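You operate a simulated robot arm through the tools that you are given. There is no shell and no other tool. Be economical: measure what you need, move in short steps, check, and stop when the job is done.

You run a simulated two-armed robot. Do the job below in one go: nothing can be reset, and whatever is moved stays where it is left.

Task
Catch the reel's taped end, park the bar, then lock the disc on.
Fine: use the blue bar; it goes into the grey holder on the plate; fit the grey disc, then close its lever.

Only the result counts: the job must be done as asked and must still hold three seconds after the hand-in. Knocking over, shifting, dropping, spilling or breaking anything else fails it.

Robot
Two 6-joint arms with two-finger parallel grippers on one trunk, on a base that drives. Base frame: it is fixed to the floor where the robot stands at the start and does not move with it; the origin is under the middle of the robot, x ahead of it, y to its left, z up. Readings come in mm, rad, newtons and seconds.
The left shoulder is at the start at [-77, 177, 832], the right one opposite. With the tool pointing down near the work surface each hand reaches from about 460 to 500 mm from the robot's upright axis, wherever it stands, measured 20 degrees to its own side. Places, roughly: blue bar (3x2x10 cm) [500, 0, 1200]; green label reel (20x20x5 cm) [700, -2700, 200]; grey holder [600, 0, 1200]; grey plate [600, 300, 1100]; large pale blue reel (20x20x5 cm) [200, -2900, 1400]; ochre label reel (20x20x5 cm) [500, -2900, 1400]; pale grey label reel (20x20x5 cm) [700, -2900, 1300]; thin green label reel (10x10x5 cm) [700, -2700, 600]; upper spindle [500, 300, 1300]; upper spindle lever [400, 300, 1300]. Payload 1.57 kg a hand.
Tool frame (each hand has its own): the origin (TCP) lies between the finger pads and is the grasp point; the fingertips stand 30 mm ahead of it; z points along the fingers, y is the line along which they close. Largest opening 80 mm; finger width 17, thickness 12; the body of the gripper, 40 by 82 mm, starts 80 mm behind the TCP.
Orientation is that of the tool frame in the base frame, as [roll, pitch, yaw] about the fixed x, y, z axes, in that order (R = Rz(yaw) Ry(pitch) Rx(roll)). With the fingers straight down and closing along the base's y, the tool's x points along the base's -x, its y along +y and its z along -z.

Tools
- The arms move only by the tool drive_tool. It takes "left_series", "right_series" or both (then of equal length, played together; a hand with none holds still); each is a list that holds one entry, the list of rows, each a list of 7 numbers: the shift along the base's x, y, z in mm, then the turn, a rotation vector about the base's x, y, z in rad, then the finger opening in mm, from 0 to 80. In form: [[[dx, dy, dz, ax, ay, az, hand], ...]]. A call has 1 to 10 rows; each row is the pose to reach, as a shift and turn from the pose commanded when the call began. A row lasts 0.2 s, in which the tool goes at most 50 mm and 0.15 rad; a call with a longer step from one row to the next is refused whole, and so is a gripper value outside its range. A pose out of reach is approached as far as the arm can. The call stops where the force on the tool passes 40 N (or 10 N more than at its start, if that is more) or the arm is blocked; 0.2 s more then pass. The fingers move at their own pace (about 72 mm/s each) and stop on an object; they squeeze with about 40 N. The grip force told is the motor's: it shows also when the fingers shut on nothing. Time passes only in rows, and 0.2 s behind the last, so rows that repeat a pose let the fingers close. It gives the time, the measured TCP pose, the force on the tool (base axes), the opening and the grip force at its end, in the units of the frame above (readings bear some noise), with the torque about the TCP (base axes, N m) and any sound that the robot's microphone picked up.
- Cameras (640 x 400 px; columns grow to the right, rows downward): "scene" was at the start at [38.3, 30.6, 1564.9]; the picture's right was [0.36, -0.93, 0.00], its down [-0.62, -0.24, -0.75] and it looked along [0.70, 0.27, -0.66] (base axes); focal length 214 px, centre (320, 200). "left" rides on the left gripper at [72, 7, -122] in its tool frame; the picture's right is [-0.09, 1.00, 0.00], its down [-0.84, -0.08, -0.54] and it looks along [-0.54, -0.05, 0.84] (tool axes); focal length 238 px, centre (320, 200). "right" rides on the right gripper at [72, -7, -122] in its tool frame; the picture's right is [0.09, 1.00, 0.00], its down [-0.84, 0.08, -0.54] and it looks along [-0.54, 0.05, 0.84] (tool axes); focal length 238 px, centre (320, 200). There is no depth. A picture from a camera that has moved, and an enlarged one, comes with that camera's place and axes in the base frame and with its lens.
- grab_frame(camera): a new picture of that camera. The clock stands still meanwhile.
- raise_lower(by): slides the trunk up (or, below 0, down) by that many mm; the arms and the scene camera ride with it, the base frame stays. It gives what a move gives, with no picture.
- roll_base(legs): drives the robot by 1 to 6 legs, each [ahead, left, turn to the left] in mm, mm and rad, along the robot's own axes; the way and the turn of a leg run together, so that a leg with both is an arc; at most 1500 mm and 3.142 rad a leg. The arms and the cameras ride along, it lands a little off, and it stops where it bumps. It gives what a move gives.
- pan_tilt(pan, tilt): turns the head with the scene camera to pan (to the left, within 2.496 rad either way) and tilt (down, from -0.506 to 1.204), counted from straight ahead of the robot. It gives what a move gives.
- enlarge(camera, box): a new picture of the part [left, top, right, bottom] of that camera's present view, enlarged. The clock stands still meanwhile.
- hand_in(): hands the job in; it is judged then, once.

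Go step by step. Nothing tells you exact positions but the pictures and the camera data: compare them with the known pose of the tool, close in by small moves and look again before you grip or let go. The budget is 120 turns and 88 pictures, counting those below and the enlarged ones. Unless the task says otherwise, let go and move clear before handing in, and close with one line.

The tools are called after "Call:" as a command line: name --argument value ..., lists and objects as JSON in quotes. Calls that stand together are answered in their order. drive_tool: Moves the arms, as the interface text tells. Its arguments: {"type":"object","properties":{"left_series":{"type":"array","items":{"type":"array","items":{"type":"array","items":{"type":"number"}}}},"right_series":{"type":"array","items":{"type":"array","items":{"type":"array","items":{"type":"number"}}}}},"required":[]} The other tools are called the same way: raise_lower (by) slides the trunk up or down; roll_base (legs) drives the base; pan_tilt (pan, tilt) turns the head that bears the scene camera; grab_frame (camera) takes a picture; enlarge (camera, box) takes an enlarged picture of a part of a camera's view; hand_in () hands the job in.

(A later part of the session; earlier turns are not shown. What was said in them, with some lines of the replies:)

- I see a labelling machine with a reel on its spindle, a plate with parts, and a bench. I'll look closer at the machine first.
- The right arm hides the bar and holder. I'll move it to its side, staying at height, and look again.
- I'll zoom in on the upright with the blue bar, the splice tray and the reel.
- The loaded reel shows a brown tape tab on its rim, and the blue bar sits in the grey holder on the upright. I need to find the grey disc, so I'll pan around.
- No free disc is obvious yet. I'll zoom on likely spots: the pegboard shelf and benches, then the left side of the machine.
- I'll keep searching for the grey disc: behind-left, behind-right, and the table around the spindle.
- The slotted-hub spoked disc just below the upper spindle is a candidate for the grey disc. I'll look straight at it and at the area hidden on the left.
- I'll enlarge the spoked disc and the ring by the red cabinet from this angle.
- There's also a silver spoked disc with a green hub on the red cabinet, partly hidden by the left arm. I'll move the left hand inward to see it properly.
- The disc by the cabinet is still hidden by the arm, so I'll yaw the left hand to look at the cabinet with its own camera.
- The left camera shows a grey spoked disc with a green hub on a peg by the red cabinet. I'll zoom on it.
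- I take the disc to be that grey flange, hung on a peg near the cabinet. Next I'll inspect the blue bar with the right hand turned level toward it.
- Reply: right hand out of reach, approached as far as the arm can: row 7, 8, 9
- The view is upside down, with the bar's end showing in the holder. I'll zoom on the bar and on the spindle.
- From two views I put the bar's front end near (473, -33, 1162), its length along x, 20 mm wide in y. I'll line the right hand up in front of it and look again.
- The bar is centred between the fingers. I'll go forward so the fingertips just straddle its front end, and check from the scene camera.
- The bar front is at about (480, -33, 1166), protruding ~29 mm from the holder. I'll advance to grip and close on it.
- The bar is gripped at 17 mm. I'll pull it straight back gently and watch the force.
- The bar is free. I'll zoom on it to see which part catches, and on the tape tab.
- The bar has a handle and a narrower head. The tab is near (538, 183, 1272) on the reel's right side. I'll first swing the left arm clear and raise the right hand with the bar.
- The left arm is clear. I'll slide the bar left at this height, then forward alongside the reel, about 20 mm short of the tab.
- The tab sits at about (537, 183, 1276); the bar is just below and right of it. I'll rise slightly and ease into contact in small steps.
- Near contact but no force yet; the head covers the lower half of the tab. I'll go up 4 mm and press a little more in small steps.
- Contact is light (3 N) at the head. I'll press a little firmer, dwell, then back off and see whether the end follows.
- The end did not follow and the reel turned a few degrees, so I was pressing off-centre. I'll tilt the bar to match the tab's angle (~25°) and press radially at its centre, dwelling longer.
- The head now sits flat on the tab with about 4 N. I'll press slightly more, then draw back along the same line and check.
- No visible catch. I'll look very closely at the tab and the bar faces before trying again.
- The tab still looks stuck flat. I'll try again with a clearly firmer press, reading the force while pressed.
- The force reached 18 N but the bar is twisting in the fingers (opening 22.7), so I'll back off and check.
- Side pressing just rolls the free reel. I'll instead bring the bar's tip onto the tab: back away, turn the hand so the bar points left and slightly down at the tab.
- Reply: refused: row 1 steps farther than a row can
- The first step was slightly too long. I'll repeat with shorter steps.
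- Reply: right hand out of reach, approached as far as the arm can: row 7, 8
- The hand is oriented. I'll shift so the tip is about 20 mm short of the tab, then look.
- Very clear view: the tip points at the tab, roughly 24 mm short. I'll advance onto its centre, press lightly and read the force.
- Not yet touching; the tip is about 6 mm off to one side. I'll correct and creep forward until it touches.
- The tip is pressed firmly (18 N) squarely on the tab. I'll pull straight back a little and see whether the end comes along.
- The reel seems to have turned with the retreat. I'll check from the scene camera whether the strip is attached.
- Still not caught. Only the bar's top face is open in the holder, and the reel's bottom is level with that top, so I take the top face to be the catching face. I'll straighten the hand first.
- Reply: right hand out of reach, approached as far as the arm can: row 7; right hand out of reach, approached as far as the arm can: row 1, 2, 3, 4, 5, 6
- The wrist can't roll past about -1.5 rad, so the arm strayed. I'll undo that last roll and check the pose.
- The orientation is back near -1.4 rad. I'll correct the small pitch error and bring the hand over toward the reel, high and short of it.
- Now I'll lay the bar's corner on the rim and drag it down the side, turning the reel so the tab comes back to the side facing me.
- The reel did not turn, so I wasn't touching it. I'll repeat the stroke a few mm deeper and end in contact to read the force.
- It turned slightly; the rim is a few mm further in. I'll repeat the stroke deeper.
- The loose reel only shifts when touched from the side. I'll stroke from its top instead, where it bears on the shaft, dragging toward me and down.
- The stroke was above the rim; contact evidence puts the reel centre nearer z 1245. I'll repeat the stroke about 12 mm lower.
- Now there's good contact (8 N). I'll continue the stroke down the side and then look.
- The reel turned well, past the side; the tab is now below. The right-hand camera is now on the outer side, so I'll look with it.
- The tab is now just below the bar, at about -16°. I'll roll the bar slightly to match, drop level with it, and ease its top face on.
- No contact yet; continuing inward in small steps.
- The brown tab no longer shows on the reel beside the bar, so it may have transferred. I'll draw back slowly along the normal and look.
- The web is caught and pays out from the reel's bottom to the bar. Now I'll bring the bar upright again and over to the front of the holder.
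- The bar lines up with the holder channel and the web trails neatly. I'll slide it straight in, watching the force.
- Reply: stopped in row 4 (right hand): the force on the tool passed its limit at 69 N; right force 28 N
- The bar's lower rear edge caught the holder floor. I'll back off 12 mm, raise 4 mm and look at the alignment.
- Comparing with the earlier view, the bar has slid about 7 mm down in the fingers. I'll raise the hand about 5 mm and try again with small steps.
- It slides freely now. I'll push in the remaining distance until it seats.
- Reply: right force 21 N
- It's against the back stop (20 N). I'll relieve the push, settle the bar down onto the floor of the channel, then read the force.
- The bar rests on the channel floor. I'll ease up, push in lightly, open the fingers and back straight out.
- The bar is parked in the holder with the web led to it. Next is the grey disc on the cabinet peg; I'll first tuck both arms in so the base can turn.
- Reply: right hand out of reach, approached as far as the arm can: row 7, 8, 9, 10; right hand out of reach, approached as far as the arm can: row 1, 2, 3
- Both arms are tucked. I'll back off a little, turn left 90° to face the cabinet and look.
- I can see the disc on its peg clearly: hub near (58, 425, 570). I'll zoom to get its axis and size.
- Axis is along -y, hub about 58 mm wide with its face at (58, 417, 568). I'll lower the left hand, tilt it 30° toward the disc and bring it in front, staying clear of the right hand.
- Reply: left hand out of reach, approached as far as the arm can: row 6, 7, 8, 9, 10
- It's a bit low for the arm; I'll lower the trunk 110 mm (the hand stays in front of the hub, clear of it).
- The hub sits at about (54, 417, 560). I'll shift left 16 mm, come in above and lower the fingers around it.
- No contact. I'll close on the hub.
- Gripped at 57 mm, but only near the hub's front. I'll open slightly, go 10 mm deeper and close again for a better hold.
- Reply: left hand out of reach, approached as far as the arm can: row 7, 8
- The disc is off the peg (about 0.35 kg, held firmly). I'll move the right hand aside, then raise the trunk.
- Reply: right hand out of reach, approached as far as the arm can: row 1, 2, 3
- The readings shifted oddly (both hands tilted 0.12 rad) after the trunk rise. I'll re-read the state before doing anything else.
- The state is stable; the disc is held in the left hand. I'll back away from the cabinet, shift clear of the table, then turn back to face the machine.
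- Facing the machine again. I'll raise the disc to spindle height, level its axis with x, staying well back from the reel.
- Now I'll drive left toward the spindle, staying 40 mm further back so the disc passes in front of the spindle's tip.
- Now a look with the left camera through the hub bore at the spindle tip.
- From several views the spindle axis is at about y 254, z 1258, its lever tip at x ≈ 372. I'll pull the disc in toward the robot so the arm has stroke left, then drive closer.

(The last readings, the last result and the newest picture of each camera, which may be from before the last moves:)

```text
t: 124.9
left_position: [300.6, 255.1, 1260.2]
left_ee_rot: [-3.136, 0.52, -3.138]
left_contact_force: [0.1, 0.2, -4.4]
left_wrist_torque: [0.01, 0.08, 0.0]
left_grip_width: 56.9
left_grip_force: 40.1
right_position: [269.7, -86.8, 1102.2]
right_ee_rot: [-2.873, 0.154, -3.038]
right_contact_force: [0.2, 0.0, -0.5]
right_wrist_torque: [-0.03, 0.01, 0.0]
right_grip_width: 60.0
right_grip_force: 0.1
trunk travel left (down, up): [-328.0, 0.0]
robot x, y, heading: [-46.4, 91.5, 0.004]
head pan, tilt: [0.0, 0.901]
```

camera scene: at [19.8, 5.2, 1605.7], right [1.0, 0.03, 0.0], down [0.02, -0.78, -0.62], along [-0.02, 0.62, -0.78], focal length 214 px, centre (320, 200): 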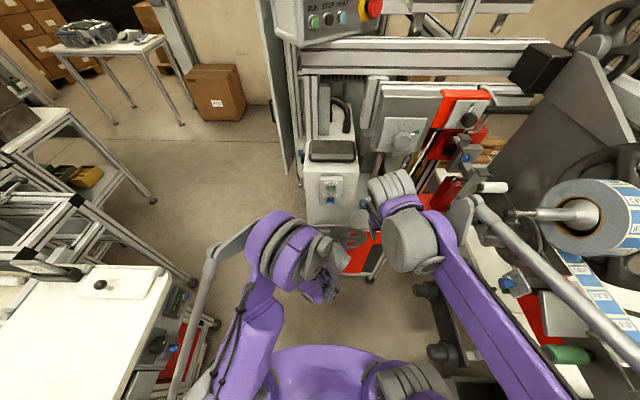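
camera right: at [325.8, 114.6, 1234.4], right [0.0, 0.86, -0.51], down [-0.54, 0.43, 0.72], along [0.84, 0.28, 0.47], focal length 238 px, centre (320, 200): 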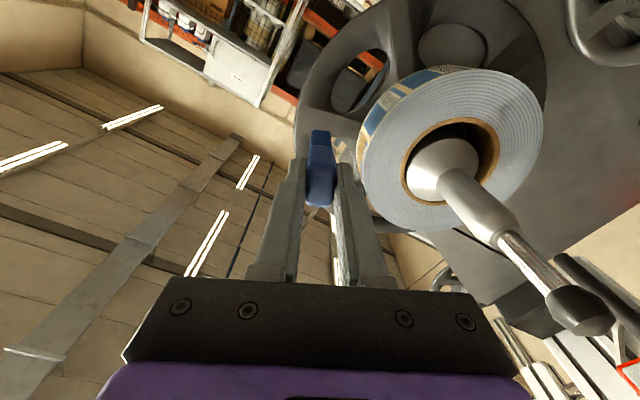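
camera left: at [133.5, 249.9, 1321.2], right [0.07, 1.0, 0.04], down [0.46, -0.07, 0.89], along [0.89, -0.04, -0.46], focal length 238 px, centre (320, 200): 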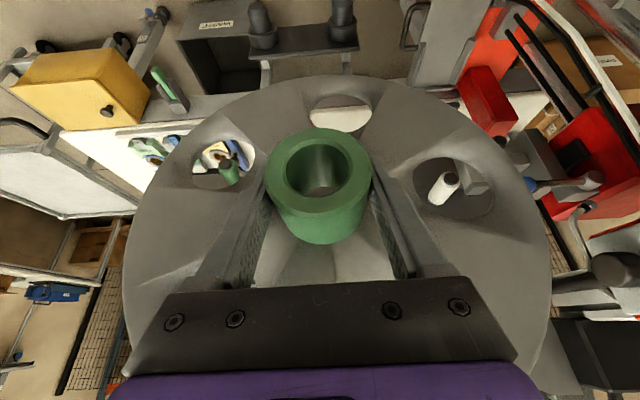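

Aligned on paper. I'll advance slowly and watch the force as the spindle tip enters the bore.

Call:
drive_tool --left_series '[[[8, -0.5, -0.5, 0, 0, 0, 40], [16, -1, -1, 0, 0, 0, 40], [24, -1, -1, 0, 0, 0, 40], [32, -1, -1, 0, 0, 0, 40], [40, -1, -1, 0, 0, 0, 40], [46, -1, -1, 0, 0, 0, 40]]]'

Call:
enlarge --camera "left" --box '[240, 110, 400, 210]'

```text
t: 126.3
left_position: [349.4, 254.5, 1259.5]
left_ee_rot: [-3.139, 0.521, -3.139]
left_contact_force: [0.6, -0.3, -3.0]
left_wrist_torque: [0.0, 0.1, 0.02]
left_grip_width: 57.4
left_grip_force: 40.0
right_position: [272.6, -87.9, 1101.9]
right_ee_rot: [-2.876, 0.155, -3.037]
right_contact_force: [-0.6, 0.9, 0.3]
right_wrist_torque: [0.0, 0.0, 0.01]
right_grip_width: 59.8
right_grip_force: 0.0
trunk travel left (down, up): [-328.0, 0.0]
robot x, y, heading: [-48.6, 88.1, 0.004]
head pan, tilt: [0.0, 0.901]
```

```text
4.00 times, centred on (320, 160) of left
camera zoom: at [225.0, 261.3, 1328.4], right [0.08, 1.0, 0.04], down [0.46, -0.07, 0.89], along [0.89, -0.05, -0.46], focal length 953 px, centre (320, 360)
```

zoom: 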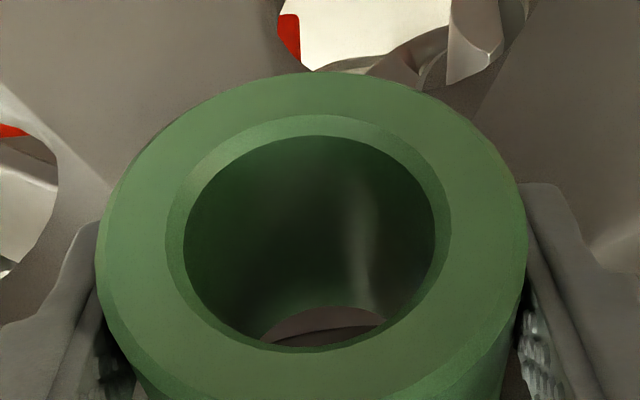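

No contact; the dark edge visible in the bore should be the lever knob entering. I'll continue forward in small steps.

Call:
drive_tool --left_series '[[[6, 0, 0, 0, 0, 0, 40], [12, 0, 0, 0, 0, 0, 40], [18, 0, 0, 0, 0, 0, 40], [24, 0, 0, 0, 0, 0, 40], [30, 0, 0, 0, 0, 0, 40], [36, 0, 0, 0, 0, 0, 40]]]'

Call:
enlarge --camera "left" --box '[240, 110, 400, 210]'

```text
t: 127.7
left_position: [384.7, 253.7, 1258.6]
left_ee_rot: [-3.137, 0.519, -3.138]
left_contact_force: [-0.4, 1.0, -4.7]
left_wrist_torque: [0.0, 0.07, -0.02]
left_grip_width: 57.1
left_grip_force: 40.1
right_position: [271.3, -86.9, 1102.3]
right_ee_rot: [-2.874, 0.154, -3.038]
right_contact_force: [0.2, -0.3, 0.1]
right_wrist_torque: [0.0, -0.04, 0.01]
right_grip_width: 60.0
right_grip_force: 0.1
trunk travel left (down, up): [-328.0, 0.0]
robot x, y, heading: [-49.0, 89.9, 0.006]
head pan, tilt: [0.0, 0.901]
```

```text
4.00 times, centred on (320, 160) of left
camera zoom: at [261.3, 261.8, 1327.5], right [0.08, 1.0, 0.04], down [0.46, -0.07, 0.89], along [0.89, -0.05, -0.46], focal length 953 px, centre (320, 360)
```

zoom: 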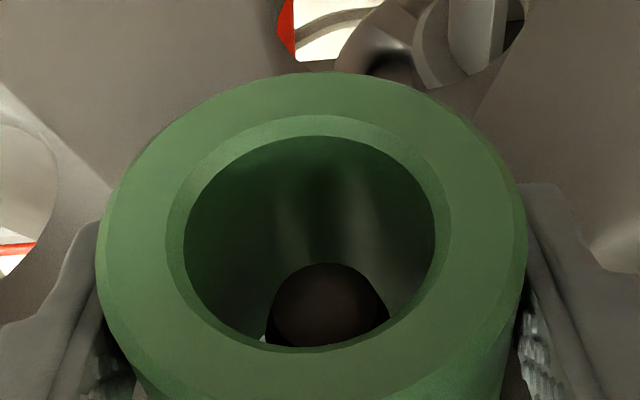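

The black knob is inside the bore and centred. I'll keep going toward the reel, watching for contact.

Call:
drive_tool --left_series '[[[5, 0, 0, 0, 0, 0, 40], [10, 0, 0, 0, 0, 0, 40], [15, 0, 0, 0, 0, 0, 40], [20, 0, 0, 0, 0, 0, 40], [25, 0, 0, 0, 0, 0, 40], [30, 0, 0, 0, 0, 0, 40], [36, 0, 0, 0, 0, 0, 40], [42, 0, 0, 0, 0, 0, 40], [48, 0, 0, 0, 0, 0, 40]]]'

```text
t: 129.7
left_position: [434.9, 253.7, 1260.2]
left_ee_rot: [-3.137, 0.52, -3.137]
left_contact_force: [0.2, 0.3, -0.4]
left_wrist_torque: [0.0, 0.04, -0.02]
left_grip_width: 57.6
left_grip_force: 40.6
right_position: [270.0, -88.2, 1102.7]
right_ee_rot: [-2.875, 0.155, -3.036]
right_contact_force: [1.4, -0.9, -0.1]
right_wrist_torque: [0.02, 0.0, -0.04]
right_grip_width: 60.0
right_grip_force: 0.1
trunk travel left (down, up): [-328.0, 0.0]
robot x, y, heading: [-45.0, 91.8, 0.004]
head pan, tilt: [0.0, 0.901]
```

The disc now rides on the spindle shaft. I'll continue until it meets the reel.

Call:
drive_tool --left_series '[[[5, 0, 0, 0, 0, 0, 40], [10, 0, 0, 0, 0, 0, 40], [15, 0, 0, 0, 0, 0, 40], [20, 0, 0, 0, 0, 0, 40], [25, 0, 0, 0, 0, 0, 40], [30, 0, 0, 0, 0, 0, 40], [35, 0, 0, 0, 0, 0, 40], [40, 0, 0, 0, 0, 0, 40]]]'

```text
t: 131.5
left_position: [469.1, 253.9, 1259.0]
left_ee_rot: [-3.137, 0.523, -3.137]
left_contact_force: [-10.6, -0.6, 5.7]
left_wrist_torque: [0.05, -0.41, -0.09]
left_grip_width: 57.2
left_grip_force: 39.4
right_position: [268.1, -88.8, 1102.7]
right_ee_rot: [-2.874, 0.156, -3.035]
right_contact_force: [-0.6, -0.2, 0.1]
right_wrist_torque: [0.02, 0.02, 0.02]
right_grip_width: 59.9
right_grip_force: 0.0
trunk travel left (down, up): [-328.0, 0.0]
robot x, y, heading: [-50.5, 93.4, 0.003]
head pan, tilt: [0.0, 0.901]
```

The disc meets the reel face (11 N). I'll let go of the hub and withdraw up and back along the fingers.

Call:
drive_tool --left_series '[[[0, 0, 0, 0, 0, 0, 60], [0, 0, 0, 0, 0, 0, 74], [0, 0, 0, 0, 0, 0, 74], [-5, 0, 9, 0, 0, 0, 74], [-20, 0, 35, 0, 0, 0, 74], [-40, 0, 69, 0, 0, 0, 74], [-62, 0, 104, 0, 0, 0, 74], [-95, 0, 120, 0, 0, 0, 74], [-140, 0, 120, 0, 0, 0, 74], [-185, 0, 115, 0, 0, 0, 74]]]'

Call:
pan_tilt --pan 0.35 --tilt 0.6

```text
t: 133.7
left_position: [285.7, 250.7, 1371.3]
left_ee_rot: [-3.135, 0.523, -3.14]
left_contact_force: [-0.5, -0.2, -0.1]
left_wrist_torque: [-0.02, -0.05, 0.01]
left_grip_width: 73.9
left_grip_force: 0.0
right_position: [270.0, -87.4, 1102.6]
right_ee_rot: [-2.876, 0.154, -3.037]
right_contact_force: [-0.6, 0.3, 0.6]
right_wrist_torque: [0.01, 0.01, 0.02]
right_grip_width: 60.1
right_grip_force: 0.1
trunk travel left (down, up): [-328.0, 0.0]
robot x, y, heading: [-48.6, 91.0, 0.002]
head pan, tilt: [0.0, 0.901]
```

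```text
t: 134.5
left_position: [287.6, 249.4, 1370.9]
left_ee_rot: [-3.138, 0.519, -3.138]
left_contact_force: [0.7, -1.7, -0.8]
left_wrist_torque: [0.0, 0.0, 0.0]
left_grip_width: 73.9
left_grip_force: 0.0
right_position: [271.1, -88.6, 1102.5]
right_ee_rot: [-2.876, 0.153, -3.037]
right_contact_force: [-0.2, 0.2, 0.0]
right_wrist_torque: [0.01, 0.02, 0.0]
right_grip_width: 60.2
right_grip_force: 0.1
trunk travel left (down, up): [-328.0, 0.0]
robot x, y, heading: [-52.1, 91.1, -0.001]
head pan, tilt: [0.351, 0.6]
```

The hand is clear. I'll look at the lever and disc close-up from the left camera.

Call:
enlarge --camera "left" --box '[240, 80, 400, 190]'

```text
3.64 times, centred on (320, 135) of left
camera zoom: at [165.4, 257.6, 1440.1], right [0.08, 1.0, 0.04], down [0.46, -0.07, 0.89], along [0.89, -0.05, -0.46], focal length 867 px, centre (320, 436)
```

zoom: 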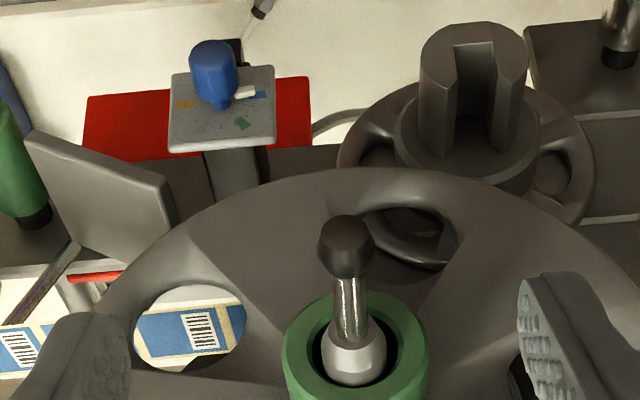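

The hub is seated and the lever stands straight out along the axis. I'll close the left fingers, place them above the knob and test pushing down gently.

Call:
drive_tool --left_series '[[[20, 3, -5, 0, 0, 0, 40], [45, 5, -20, 0, 0, 0, 10], [70, 5, -40, 0, 0, 0, 0], [84, 5, -58, 0, 0, 0, 0], [84, 5, -66, 0, 0, 0, 0], [84, 5, -70, 0, 0, 0, 0], [84, 5, -74, 0, 0, 0, 0], [84, 5, -78, 0, 0, 0, 0], [84, 5, -82, 0, 0, 0, 0]]]'

```text
t: 136.5
left_position: [370.4, 257.3, 1290.5]
left_ee_rot: [-3.135, 0.521, -3.138]
left_contact_force: [0.3, 0.1, 1.3]
left_wrist_torque: [0.01, -0.02, -0.01]
left_grip_width: 0.0
left_grip_force: 21.1
right_position: [271.5, -89.1, 1103.1]
right_ee_rot: [-2.876, 0.154, -3.036]
right_contact_force: [0.3, -0.4, -0.3]
right_wrist_torque: [0.03, 0.01, 0.03]
right_grip_width: 59.6
right_grip_force: 0.1
trunk travel left (down, up): [-328.0, 0.0]
robot x, y, heading: [-51.0, 93.6, 0.002]
head pan, tilt: [0.351, 0.6]
```

Call:
drive_tool --left_series '[[[0, 0, -3, 0, 0, 0, 0], [0, 0, -6, 0, 0, 0, 0], [0, 0, -9, 0, 0, 0, 0], [0, 0, -12, 0, 0, 0, 0]]]'

```text
t: 137.5
left_position: [370.7, 256.7, 1278.9]
left_ee_rot: [-3.135, 0.521, -3.139]
left_contact_force: [0.3, 0.1, 0.5]
left_wrist_torque: [-0.01, 0.0, 0.0]
left_grip_width: 0.0
left_grip_force: 21.1
right_position: [270.7, -88.0, 1103.3]
right_ee_rot: [-2.874, 0.153, -3.037]
right_contact_force: [-0.3, 0.6, -0.4]
right_wrist_torque: [-0.02, 0.03, 0.01]
right_grip_width: 59.9
right_grip_force: 0.1
trunk travel left (down, up): [-328.0, 0.0]
robot x, y, heading: [-50.6, 89.4, 0.006]
head pan, tilt: [0.351, 0.6]
```

Little resistance; the lever seems to be folding down. I'll follow its arc downward and forward.

Call:
drive_tool --left_series '[[[-1, 0, -11, 0, 0, 0, 0], [2, 0, -18, 0, 0, 0, 0], [5, 0, -24.6, 0, 0, 0, 0], [9.5, 0, -31, 0, 0, 0, 0], [14.4, 0, -36.4, 0, 0, 0, 0], [22, 0, -43, 0, 0, 0, 0], [31, 0, -48, 0, 0, 0, 0]]]'

Call:
enlarge --camera "left" --box '[220, 80, 420, 220]'

```text
t: 139.1
left_position: [401.7, 259.2, 1231.2]
left_ee_rot: [-3.136, 0.52, -3.139]
left_contact_force: [-0.7, -0.2, 1.3]
left_wrist_torque: [-0.02, 0.06, -0.02]
left_grip_width: 0.1
left_grip_force: 21.6
right_position: [270.3, -88.1, 1102.7]
right_ee_rot: [-2.875, 0.152, -3.035]
right_contact_force: [0.8, -0.2, 0.6]
right_wrist_torque: [-0.04, -0.02, 0.04]
right_grip_width: 60.0
right_grip_force: 0.1
trunk travel left (down, up): [-328.0, 0.0]
robot x, y, heading: [-49.5, 89.6, 0.003]
head pan, tilt: [0.351, 0.6]
```

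```text
2.86 times, centred on (320, 150) of left
camera zoom: at [279.6, 266.7, 1300.8], right [0.08, 1.0, 0.04], down [0.46, -0.07, 0.89], along [0.89, -0.05, -0.46], focal length 681 px, centre (320, 343)
```

zoom: 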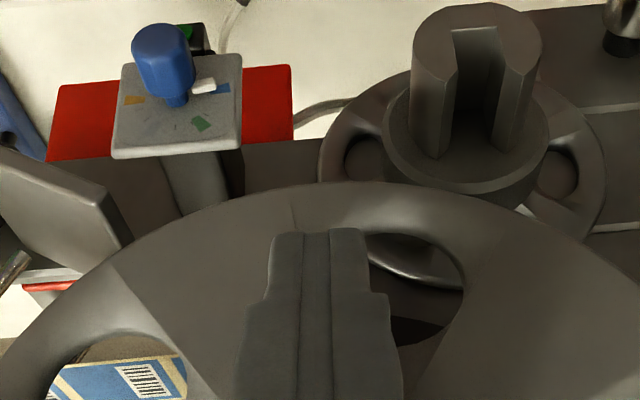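

The knob is behind the fingers, so it is folding with them. I'll push on to the closed position until it resists.

Call:
drive_tool --left_series '[[[5, 0, -2, 0, 0, 0, 0], [10, 0, -3, 0, 0, 0, 0], [14, 0, -3, 0, 0, 0, 0], [18, 0, -3, 0, 0, 0, 0], [22, 0, -3, 0, 0, 0, 0]]]'

```text
t: 139.8
left_position: [405.6, 261.3, 1227.2]
left_ee_rot: [-3.136, 0.503, -3.135]
left_contact_force: [-31.6, 0.1, -8.8]
left_wrist_torque: [0.09, 0.85, -0.07]
left_grip_width: 0.0
left_grip_force: 21.5
right_position: [268.3, -88.5, 1104.7]
right_ee_rot: [-2.874, 0.156, -3.034]
right_contact_force: [0.0, -0.8, -0.7]
right_wrist_torque: [0.0, 0.0, -0.03]
right_grip_width: 60.2
right_grip_force: 0.1
trunk travel left (down, up): [-328.0, 0.0]
robot x, y, heading: [-48.3, 93.8, 0.004]
head pan, tilt: [0.351, 0.6]
stopped in row 3 (left hand): the force on the tool passed its limit at 43 N (the readings are from after the stop); the commanded pose is now the measured one
```

Firm stop reached, consistent with the lever closed against the hub. I'll back the hand straight off, then up to the earlier viewing spot.

Call:
drive_tool --left_series '[[[-10, 0, 0, 0, 0, 0, 0], [-35, 0, 0, 0, 0, 0, 0], [-65, 0, 5, 0, 0, 0, 0], [-95, 0, 30, 0, 0, 0, 0], [-115, -4, 65, 0, 0.0, 0, 0], [-120, -8, 105, 0, 0, 0, 20], [-120, -11, 144, 0, 0, 0, 60], [-120, -11, 144, 0, 0, 0, 74]]]'

Call:
enlarge --camera "left" --box '[220, 70, 420, 195]'

```text
t: 141.6
left_position: [290.7, 247.2, 1371.8]
left_ee_rot: [-3.139, 0.512, -3.139]
left_contact_force: [0.0, 0.4, 0.1]
left_wrist_torque: [-0.01, -0.02, -0.02]
left_grip_width: 74.0
left_grip_force: 0.0
right_position: [270.7, -87.4, 1102.5]
right_ee_rot: [-2.876, 0.154, -3.035]
right_contact_force: [0.2, 0.0, 0.2]
right_wrist_torque: [-0.04, 0.02, 0.03]
right_grip_width: 60.0
right_grip_force: 0.1
trunk travel left (down, up): [-328.0, 0.0]
robot x, y, heading: [-50.0, 93.4, -0.002]
head pan, tilt: [0.351, 0.6]
```

```text
3.20 times, centred on (320, 132) of left
camera zoom: at [168.4, 255.1, 1441.1], right [0.08, 1.0, 0.04], down [0.46, -0.07, 0.88], along [0.88, -0.05, -0.47], focal length 763 px, centre (320, 416)
```

zoom: 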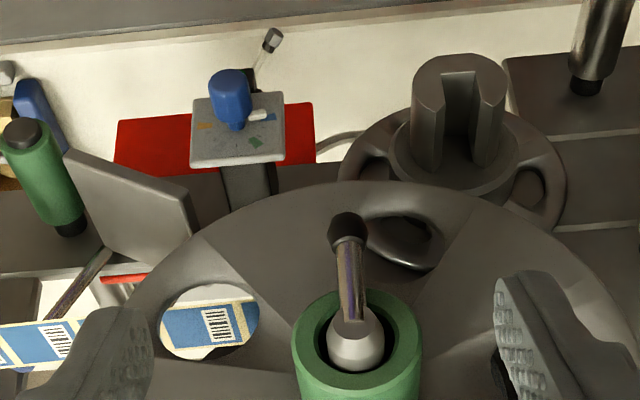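

The knob has swung down across the front of the hub. The bar is still parked, the web still runs to it, and both hands are clear, so I'm handing in.

Call:
hand_in

```text
The job is handed in.
```

I've handed the job in. The reel's taped end is caught on the blue bar and the bar is parked in the grey holder. The grey disc is on the upper spindle with its lever folded down to a firm stop; I heard no click, and the hand-in returned no verdict.
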